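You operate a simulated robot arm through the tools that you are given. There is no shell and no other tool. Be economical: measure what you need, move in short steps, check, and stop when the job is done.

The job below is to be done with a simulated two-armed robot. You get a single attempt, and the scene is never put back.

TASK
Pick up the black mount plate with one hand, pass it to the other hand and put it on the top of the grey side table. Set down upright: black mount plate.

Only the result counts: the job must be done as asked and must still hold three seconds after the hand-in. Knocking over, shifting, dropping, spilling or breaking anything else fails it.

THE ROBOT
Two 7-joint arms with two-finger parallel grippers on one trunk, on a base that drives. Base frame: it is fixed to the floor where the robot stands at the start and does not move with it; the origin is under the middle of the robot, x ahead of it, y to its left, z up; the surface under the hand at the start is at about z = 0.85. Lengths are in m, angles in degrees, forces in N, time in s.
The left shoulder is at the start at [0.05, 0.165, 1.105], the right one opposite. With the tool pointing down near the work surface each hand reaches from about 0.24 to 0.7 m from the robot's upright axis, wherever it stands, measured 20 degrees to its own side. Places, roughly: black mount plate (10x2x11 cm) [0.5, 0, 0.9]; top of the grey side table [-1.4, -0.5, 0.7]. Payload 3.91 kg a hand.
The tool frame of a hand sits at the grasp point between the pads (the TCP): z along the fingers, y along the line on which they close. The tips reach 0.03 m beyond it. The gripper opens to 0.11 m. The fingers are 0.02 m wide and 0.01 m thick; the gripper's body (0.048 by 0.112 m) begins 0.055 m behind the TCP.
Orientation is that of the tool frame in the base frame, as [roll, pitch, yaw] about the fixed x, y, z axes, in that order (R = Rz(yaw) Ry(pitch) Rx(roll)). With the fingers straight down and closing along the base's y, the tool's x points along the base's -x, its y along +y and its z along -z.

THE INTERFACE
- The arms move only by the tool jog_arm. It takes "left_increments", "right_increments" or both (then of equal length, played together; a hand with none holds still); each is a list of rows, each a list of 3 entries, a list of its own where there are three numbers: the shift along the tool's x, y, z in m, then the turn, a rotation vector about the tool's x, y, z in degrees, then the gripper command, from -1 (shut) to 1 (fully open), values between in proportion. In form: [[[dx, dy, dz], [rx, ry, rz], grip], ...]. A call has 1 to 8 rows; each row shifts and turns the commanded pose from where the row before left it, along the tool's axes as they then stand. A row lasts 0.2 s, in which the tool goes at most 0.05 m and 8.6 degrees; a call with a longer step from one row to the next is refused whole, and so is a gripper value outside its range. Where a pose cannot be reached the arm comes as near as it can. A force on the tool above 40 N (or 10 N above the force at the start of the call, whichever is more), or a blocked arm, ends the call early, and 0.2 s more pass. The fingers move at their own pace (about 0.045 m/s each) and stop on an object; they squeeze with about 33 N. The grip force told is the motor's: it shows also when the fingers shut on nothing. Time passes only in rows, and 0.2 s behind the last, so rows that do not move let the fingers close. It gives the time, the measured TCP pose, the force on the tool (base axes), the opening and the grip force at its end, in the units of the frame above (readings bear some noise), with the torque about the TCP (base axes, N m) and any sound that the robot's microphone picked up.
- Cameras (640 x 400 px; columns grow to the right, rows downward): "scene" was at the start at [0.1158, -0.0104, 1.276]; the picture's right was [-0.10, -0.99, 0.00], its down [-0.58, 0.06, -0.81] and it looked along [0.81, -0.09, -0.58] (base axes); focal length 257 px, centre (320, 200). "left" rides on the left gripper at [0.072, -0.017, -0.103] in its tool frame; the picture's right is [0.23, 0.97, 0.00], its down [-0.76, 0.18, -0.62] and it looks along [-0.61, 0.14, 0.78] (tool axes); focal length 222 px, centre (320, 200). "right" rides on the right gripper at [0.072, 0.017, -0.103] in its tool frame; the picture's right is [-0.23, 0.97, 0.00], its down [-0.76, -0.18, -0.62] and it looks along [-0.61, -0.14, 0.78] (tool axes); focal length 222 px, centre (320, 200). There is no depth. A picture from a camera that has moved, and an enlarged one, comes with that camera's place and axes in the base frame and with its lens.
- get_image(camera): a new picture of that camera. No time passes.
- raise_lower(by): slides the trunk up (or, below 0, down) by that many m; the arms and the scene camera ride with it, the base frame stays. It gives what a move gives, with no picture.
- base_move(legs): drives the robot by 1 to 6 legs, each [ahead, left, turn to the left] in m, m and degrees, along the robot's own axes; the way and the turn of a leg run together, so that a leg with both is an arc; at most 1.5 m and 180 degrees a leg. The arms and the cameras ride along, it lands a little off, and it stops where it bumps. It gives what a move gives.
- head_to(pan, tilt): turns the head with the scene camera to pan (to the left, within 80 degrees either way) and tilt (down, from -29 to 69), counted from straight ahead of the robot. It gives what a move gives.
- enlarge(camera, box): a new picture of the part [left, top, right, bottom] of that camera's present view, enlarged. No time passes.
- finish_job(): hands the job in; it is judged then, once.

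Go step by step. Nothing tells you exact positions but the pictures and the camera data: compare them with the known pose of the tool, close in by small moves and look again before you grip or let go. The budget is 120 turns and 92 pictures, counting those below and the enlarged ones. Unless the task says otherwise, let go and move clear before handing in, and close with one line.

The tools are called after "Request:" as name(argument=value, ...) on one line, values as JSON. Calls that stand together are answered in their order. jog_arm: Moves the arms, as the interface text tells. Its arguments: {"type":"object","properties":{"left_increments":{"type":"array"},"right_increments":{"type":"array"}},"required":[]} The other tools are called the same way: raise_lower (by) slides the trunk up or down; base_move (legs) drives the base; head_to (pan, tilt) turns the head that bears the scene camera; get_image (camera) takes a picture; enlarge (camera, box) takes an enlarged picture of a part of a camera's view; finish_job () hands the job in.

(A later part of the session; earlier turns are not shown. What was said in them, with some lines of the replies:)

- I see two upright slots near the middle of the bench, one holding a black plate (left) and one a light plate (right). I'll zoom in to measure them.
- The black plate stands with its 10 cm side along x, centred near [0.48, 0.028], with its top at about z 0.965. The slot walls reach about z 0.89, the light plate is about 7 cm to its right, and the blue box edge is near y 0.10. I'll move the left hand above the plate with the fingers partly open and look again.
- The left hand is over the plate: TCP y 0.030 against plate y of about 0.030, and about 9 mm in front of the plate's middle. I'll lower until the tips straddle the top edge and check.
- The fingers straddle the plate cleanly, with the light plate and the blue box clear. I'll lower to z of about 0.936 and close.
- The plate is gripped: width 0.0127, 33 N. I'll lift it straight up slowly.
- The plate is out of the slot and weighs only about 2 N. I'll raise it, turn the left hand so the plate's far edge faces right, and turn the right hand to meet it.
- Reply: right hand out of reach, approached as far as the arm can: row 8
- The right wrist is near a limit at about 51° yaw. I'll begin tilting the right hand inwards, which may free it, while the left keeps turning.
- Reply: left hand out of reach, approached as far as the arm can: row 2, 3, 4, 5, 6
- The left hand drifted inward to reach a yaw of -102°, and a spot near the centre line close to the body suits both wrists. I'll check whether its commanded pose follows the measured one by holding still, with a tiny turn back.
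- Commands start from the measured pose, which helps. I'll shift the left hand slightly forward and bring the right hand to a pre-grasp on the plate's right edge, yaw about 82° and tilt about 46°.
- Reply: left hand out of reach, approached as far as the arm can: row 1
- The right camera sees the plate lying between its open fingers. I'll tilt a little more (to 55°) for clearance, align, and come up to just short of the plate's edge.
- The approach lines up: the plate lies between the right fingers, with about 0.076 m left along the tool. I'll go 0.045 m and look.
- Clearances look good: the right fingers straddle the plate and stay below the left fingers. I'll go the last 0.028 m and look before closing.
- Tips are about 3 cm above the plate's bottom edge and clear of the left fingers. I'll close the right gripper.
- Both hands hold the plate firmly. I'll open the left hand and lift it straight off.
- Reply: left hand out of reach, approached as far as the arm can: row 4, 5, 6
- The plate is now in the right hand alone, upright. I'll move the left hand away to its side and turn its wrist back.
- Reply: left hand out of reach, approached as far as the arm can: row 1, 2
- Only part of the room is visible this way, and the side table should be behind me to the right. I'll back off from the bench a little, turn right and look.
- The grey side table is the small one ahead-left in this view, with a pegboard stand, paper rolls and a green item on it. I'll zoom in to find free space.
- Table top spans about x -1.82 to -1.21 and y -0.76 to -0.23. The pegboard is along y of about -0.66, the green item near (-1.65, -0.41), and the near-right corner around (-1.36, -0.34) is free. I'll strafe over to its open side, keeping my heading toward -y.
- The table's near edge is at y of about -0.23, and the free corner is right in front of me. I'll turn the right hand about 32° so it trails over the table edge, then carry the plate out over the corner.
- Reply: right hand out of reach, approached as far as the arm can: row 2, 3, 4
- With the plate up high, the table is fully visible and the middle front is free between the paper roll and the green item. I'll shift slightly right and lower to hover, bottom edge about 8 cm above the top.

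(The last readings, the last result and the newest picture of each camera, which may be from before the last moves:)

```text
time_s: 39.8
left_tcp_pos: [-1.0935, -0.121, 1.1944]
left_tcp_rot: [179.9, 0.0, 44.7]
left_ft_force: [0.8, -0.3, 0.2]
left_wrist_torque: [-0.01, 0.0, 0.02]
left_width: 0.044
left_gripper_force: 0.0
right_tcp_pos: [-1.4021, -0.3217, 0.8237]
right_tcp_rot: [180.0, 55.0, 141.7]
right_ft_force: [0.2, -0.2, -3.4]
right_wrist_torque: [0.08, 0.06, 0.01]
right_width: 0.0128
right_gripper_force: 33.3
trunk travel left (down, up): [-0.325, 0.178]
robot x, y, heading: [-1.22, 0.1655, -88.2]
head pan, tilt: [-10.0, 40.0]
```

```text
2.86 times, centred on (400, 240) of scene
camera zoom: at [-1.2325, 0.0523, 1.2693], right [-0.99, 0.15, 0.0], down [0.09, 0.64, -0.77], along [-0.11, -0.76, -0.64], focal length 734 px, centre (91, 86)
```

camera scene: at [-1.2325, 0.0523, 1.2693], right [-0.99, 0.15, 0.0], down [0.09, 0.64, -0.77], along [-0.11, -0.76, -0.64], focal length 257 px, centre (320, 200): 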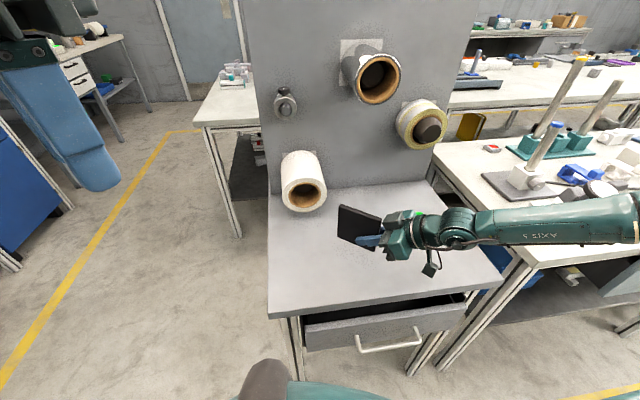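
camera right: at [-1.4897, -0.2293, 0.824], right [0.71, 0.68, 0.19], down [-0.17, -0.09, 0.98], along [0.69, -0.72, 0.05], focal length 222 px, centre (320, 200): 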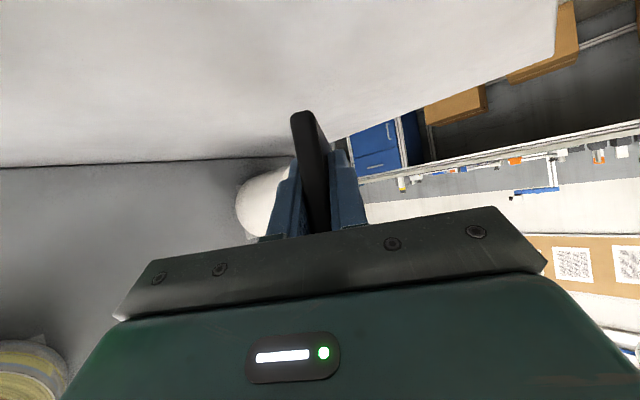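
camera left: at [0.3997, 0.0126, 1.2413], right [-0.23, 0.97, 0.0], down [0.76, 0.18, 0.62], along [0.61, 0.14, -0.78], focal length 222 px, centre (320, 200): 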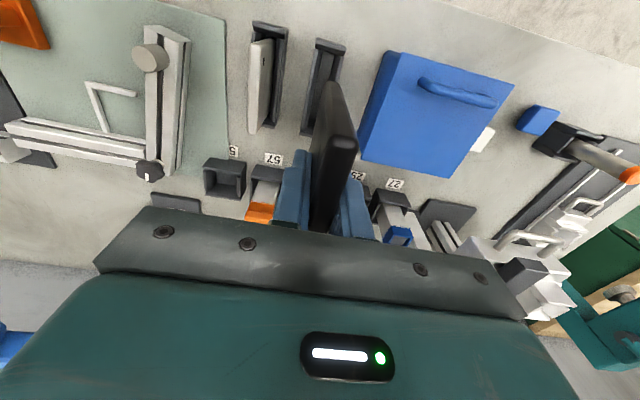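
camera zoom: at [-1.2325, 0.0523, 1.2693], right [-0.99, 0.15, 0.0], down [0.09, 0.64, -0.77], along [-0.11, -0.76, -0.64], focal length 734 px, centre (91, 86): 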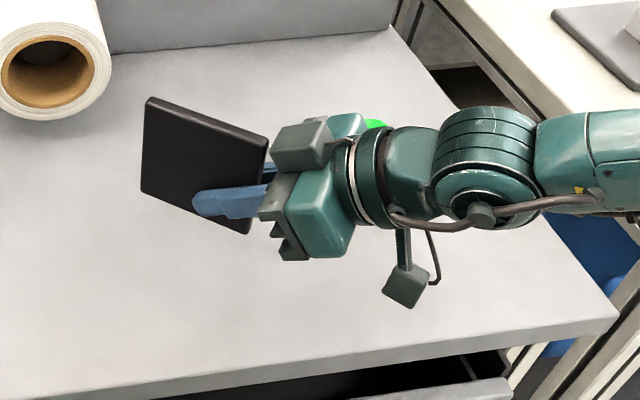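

The plate hovers clear, and the roll, green item and wrist camera all have room. I'll lower in small steps while watching the force.

Request:
jog_arm(right_increments=[[[0.0164, 0, 0.01146], [0, 0, 0], -1], [[0.0164, 0, 0.01146], [0, 0, 0], -1], [[0, 0, 0], [0, 0, 0], -1]])

Request:
enlarge(camera="scene", box=[300, 170, 500, 310])

Request:
get_image(camera="right")

```text
time_s: 40.6
left_tcp_pos: [-1.0924, -0.1205, 1.1952]
left_tcp_rot: [-180.0, 0.0, 44.6]
left_ft_force: [-0.3, 0.9, 0.9]
left_wrist_torque: [0.0, 0.02, -0.04]
left_width: 0.0439
left_gripper_force: 0.0
right_tcp_pos: [-1.3991, -0.3236, 0.7837]
right_tcp_rot: [179.9, 55.0, 141.7]
right_ft_force: [0.1, -0.2, -2.3]
right_wrist_torque: [0.06, 0.07, 0.05]
right_width: 0.0129
right_gripper_force: 33.4
trunk travel left (down, up): [-0.325, 0.178]
robot x, y, heading: [-1.2174, 0.1666, -88.2]
head pan, tilt: [-10.0, 40.0]
```

```text
2.86 times, centred on (400, 240) of scene
camera zoom: at [-1.2323, 0.0525, 1.2693], right [-0.99, 0.15, 0.0], down [0.09, 0.64, -0.77], along [-0.11, -0.76, -0.64], focal length 734 px, centre (91, 86)
```

zoom: 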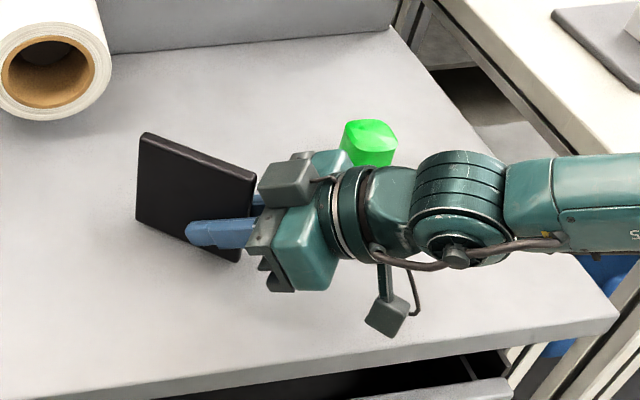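

```text
56 pictures are left
camera right: at [-1.487, -0.2304, 0.785], right [0.71, 0.68, 0.19], down [-0.17, -0.09, 0.98], along [0.69, -0.72, 0.05], focal length 222 px, centre (320, 200)
```

right: 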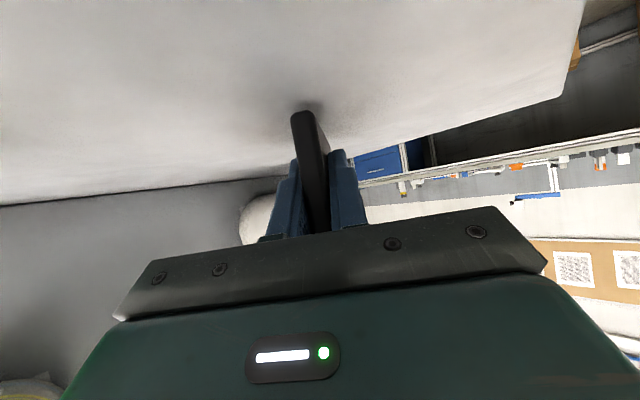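

Request:
jog_arm(right_increments=[[[0.0057, 0, 0.004], [0, 0, 0], -1], [[0.0057, 0, 0.004], [0, 0, 0], -1], [[0, 0, 0], [0, 0, 0], -1]])

Request:
get_image(camera="right")

```text
time_s: 41.4
left_tcp_pos: [-1.0922, -0.1203, 1.1958]
left_tcp_rot: [-180.0, 0.2, 44.7]
left_ft_force: [-0.4, 0.1, 0.5]
left_wrist_torque: [0.0, -0.01, 0.01]
left_width: 0.0439
left_gripper_force: 0.0
right_tcp_pos: [-1.3974, -0.3253, 0.7731]
right_tcp_rot: [-179.5, 55.5, 142.0]
right_ft_force: [2.9, -2.5, 21.5]
right_wrist_torque: [-0.03, -0.16, -0.17]
right_width: 0.0128
right_gripper_force: 32.9
trunk travel left (down, up): [-0.325, 0.178]
robot x, y, heading: [-1.2189, 0.169, -88.3]
head pan, tilt: [-10.0, 40.0]
```

```text
55 pictures are left
camera right: at [-1.4855, -0.2324, 0.7735], right [0.7, 0.69, 0.18], down [-0.17, -0.09, 0.98], along [0.69, -0.72, 0.06], focal length 222 px, centre (320, 200)
```

right: 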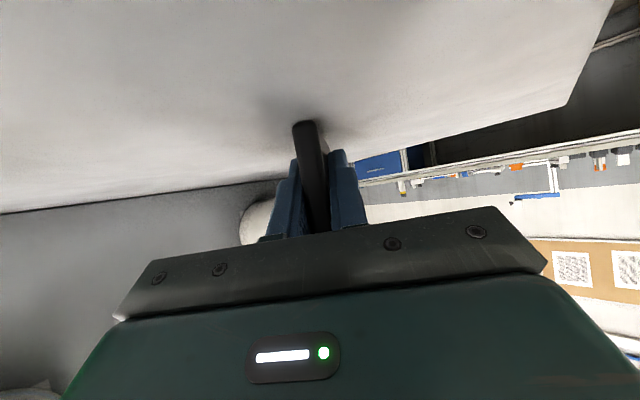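

The plate has touched down at about 21 N, with almost no torque, so the contact is under the plate. I'll check it is square on the table from the scene view before easing the force.

Request:
enlarge(camera="scene", box=[320, 200, 460, 300])

Request:
jog_arm(right_increments=[[[-0.0016, 0, -0.0012], [0, 0, 0], -1], [[0, 0, 0], [0, 0, 0], -1]])

```text
4.00 times, centred on (390, 250) of scene
camera zoom: at [-1.2313, 0.0543, 1.2697], right [-0.99, 0.15, 0.0], down [0.09, 0.63, -0.77], along [-0.11, -0.76, -0.64], focal length 1028 px, centre (40, 0)
```

zoom: 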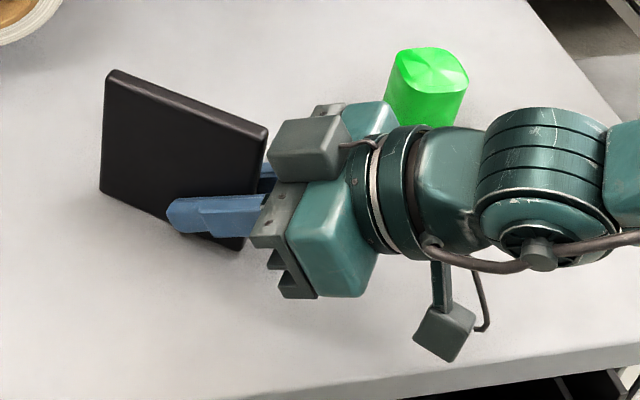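

```text
time_s: 42.0
left_tcp_pos: [-1.0912, -0.1204, 1.1955]
left_tcp_rot: [-180.0, 0.2, 44.6]
left_ft_force: [0.1, 0.2, 0.3]
left_wrist_torque: [0.01, -0.01, 0.01]
left_width: 0.0442
left_gripper_force: 0.1
right_tcp_pos: [-1.3973, -0.3228, 0.7733]
right_tcp_rot: [-179.9, 55.2, 141.7]
right_ft_force: [3.3, -4.9, 12.2]
right_wrist_torque: [-0.47, -0.6, -0.07]
right_width: 0.0128
right_gripper_force: 33.3
trunk travel left (down, up): [-0.325, 0.178]
robot x, y, heading: [-1.2185, 0.1668, -88.1]
head pan, tilt: [-10.0, 40.0]
```

Contact is on the plate's lower edge and it sits square and upright. I'll open the right hand gently and check before withdrawing.

Request:
jog_arm(right_increments=[[[0, 0, 0], [0, 0, 0], -0.7], [[0, 0, 0], [0, 0, 0], -0.5], [[0, 0, 0], [0, 0, 0], -0.3], [[0, 0, 0], [0, 0, 0], -0.3]])

Request:
enlarge(camera="scene", box=[320, 200, 460, 300])

Request:
get_image(camera="right")

```text
time_s: 43.0
left_tcp_pos: [-1.092, -0.1204, 1.1955]
left_tcp_rot: [-179.9, 0.0, 44.6]
left_ft_force: [-0.1, 0.4, 0.3]
left_wrist_torque: [0.01, 0.01, 0.01]
left_width: 0.0439
left_gripper_force: 0.1
right_tcp_pos: [-1.3985, -0.3234, 0.7715]
right_tcp_rot: [-179.9, 55.0, 141.5]
right_ft_force: [-0.6, -0.5, -0.6]
right_wrist_torque: [0.03, -0.03, -0.01]
right_width: 0.0383
right_gripper_force: 0.1
trunk travel left (down, up): [-0.325, 0.178]
robot x, y, heading: [-1.2201, 0.1673, -88.2]
head pan, tilt: [-10.0, 40.0]
```

```text
4.00 times, centred on (390, 250) of scene
camera zoom: at [-1.2322, 0.0527, 1.2693], right [-0.99, 0.15, 0.0], down [0.09, 0.64, -0.77], along [-0.11, -0.76, -0.64], focal length 1028 px, centre (40, 0)
```

zoom: 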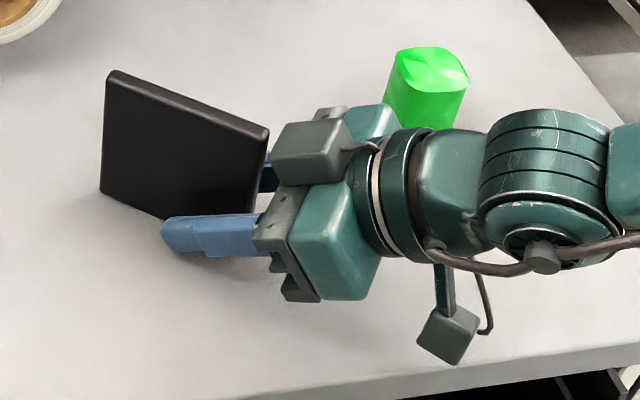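

```text
52 pictures are left
camera right: at [-1.4871, -0.2308, 0.7723], right [0.71, 0.68, 0.19], down [-0.17, -0.09, 0.98], along [0.69, -0.72, 0.05], focal length 222 px, centre (320, 200)
```

right: 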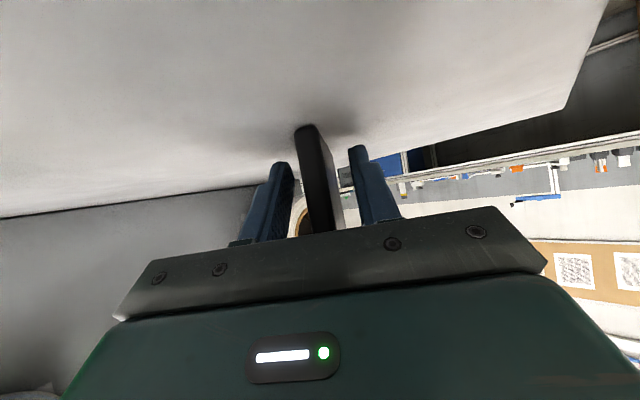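

The plate stands free and upright with both fingers clear. I'll withdraw along the fingers.

Request:
jog_arm(right_increments=[[[0, 0, -0.02], [0, 0, 0], -0.3], [[0, 0, -0.03], [0, 0, 0], -0.3], [[0, 0, -0.04], [0, 0, 0], -0.3], [[0, 0, -0.04], [0, 0, 0], -0.3], [[0, 0, -0.02], [0, 0, 0], -0.3], [[0, 0, 0], [0, 0, 0], -0.3]])

Request:
get_image(camera="scene")

Request:
enlarge(camera="scene", box=[280, 170, 460, 300])

```text
time_s: 44.4
left_tcp_pos: [-1.0924, -0.1217, 1.1949]
left_tcp_rot: [180.0, 0.1, 44.6]
left_ft_force: [0.0, 0.3, 0.1]
left_wrist_torque: [0.01, -0.02, 0.0]
left_width: 0.0441
left_gripper_force: 0.0
right_tcp_pos: [-1.4667, -0.2603, 0.817]
right_tcp_rot: [-180.0, 55.1, 141.5]
right_ft_force: [0.1, 0.5, -0.4]
right_wrist_torque: [0.0, 0.0, 0.02]
right_width: 0.0384
right_gripper_force: 0.1
right hand out of reach, approached as far as the arm can: row 4, 5
trunk travel left (down, up): [-0.325, 0.178]
robot x, y, heading: [-1.2186, 0.1647, -88.5]
head pan, tilt: [-10.0, 40.0]
```

```text
51 pictures are left
camera scene: at [-1.2322, 0.0527, 1.2693], right [-0.99, 0.15, 0.0], down [0.09, 0.64, -0.77], along [-0.11, -0.76, -0.64], focal length 257 px, centre (320, 200)
```

scene: 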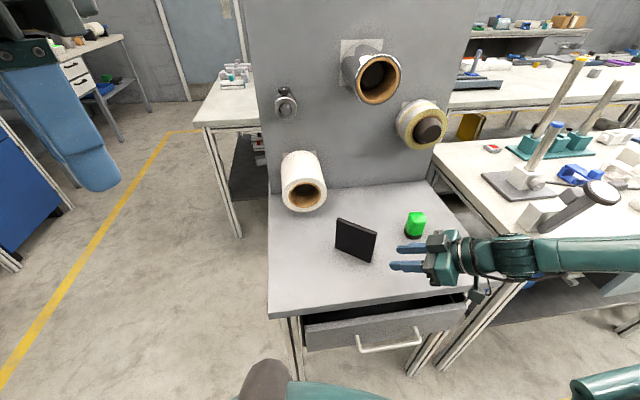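

```text
3.08 times, centred on (370, 235) of scene
camera zoom: at [-1.2322, 0.0527, 1.2693], right [-0.99, 0.15, 0.0], down [0.09, 0.64, -0.77], along [-0.11, -0.76, -0.64], focal length 791 px, centre (166, 92)
```

zoom: 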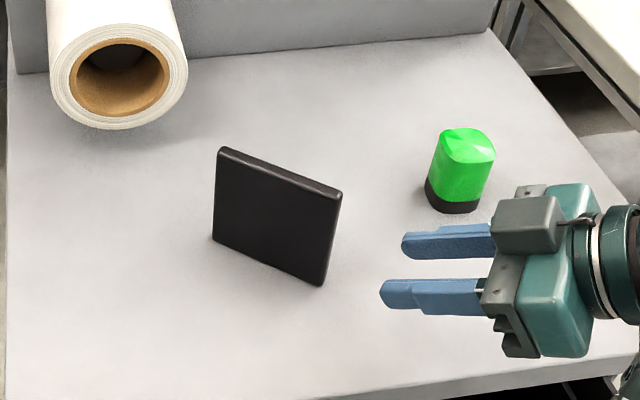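

The plate stands upright on the grey table, clear of both hands, and everything else looks undisturbed, so I'm handing in.

Request:
finish_job()

```text
The job is handed in.
```

I picked up the black mount plate with the left hand and passed it to the right. It now stands upright on the grey side table, with both hands clear and nothing else visibly moved.
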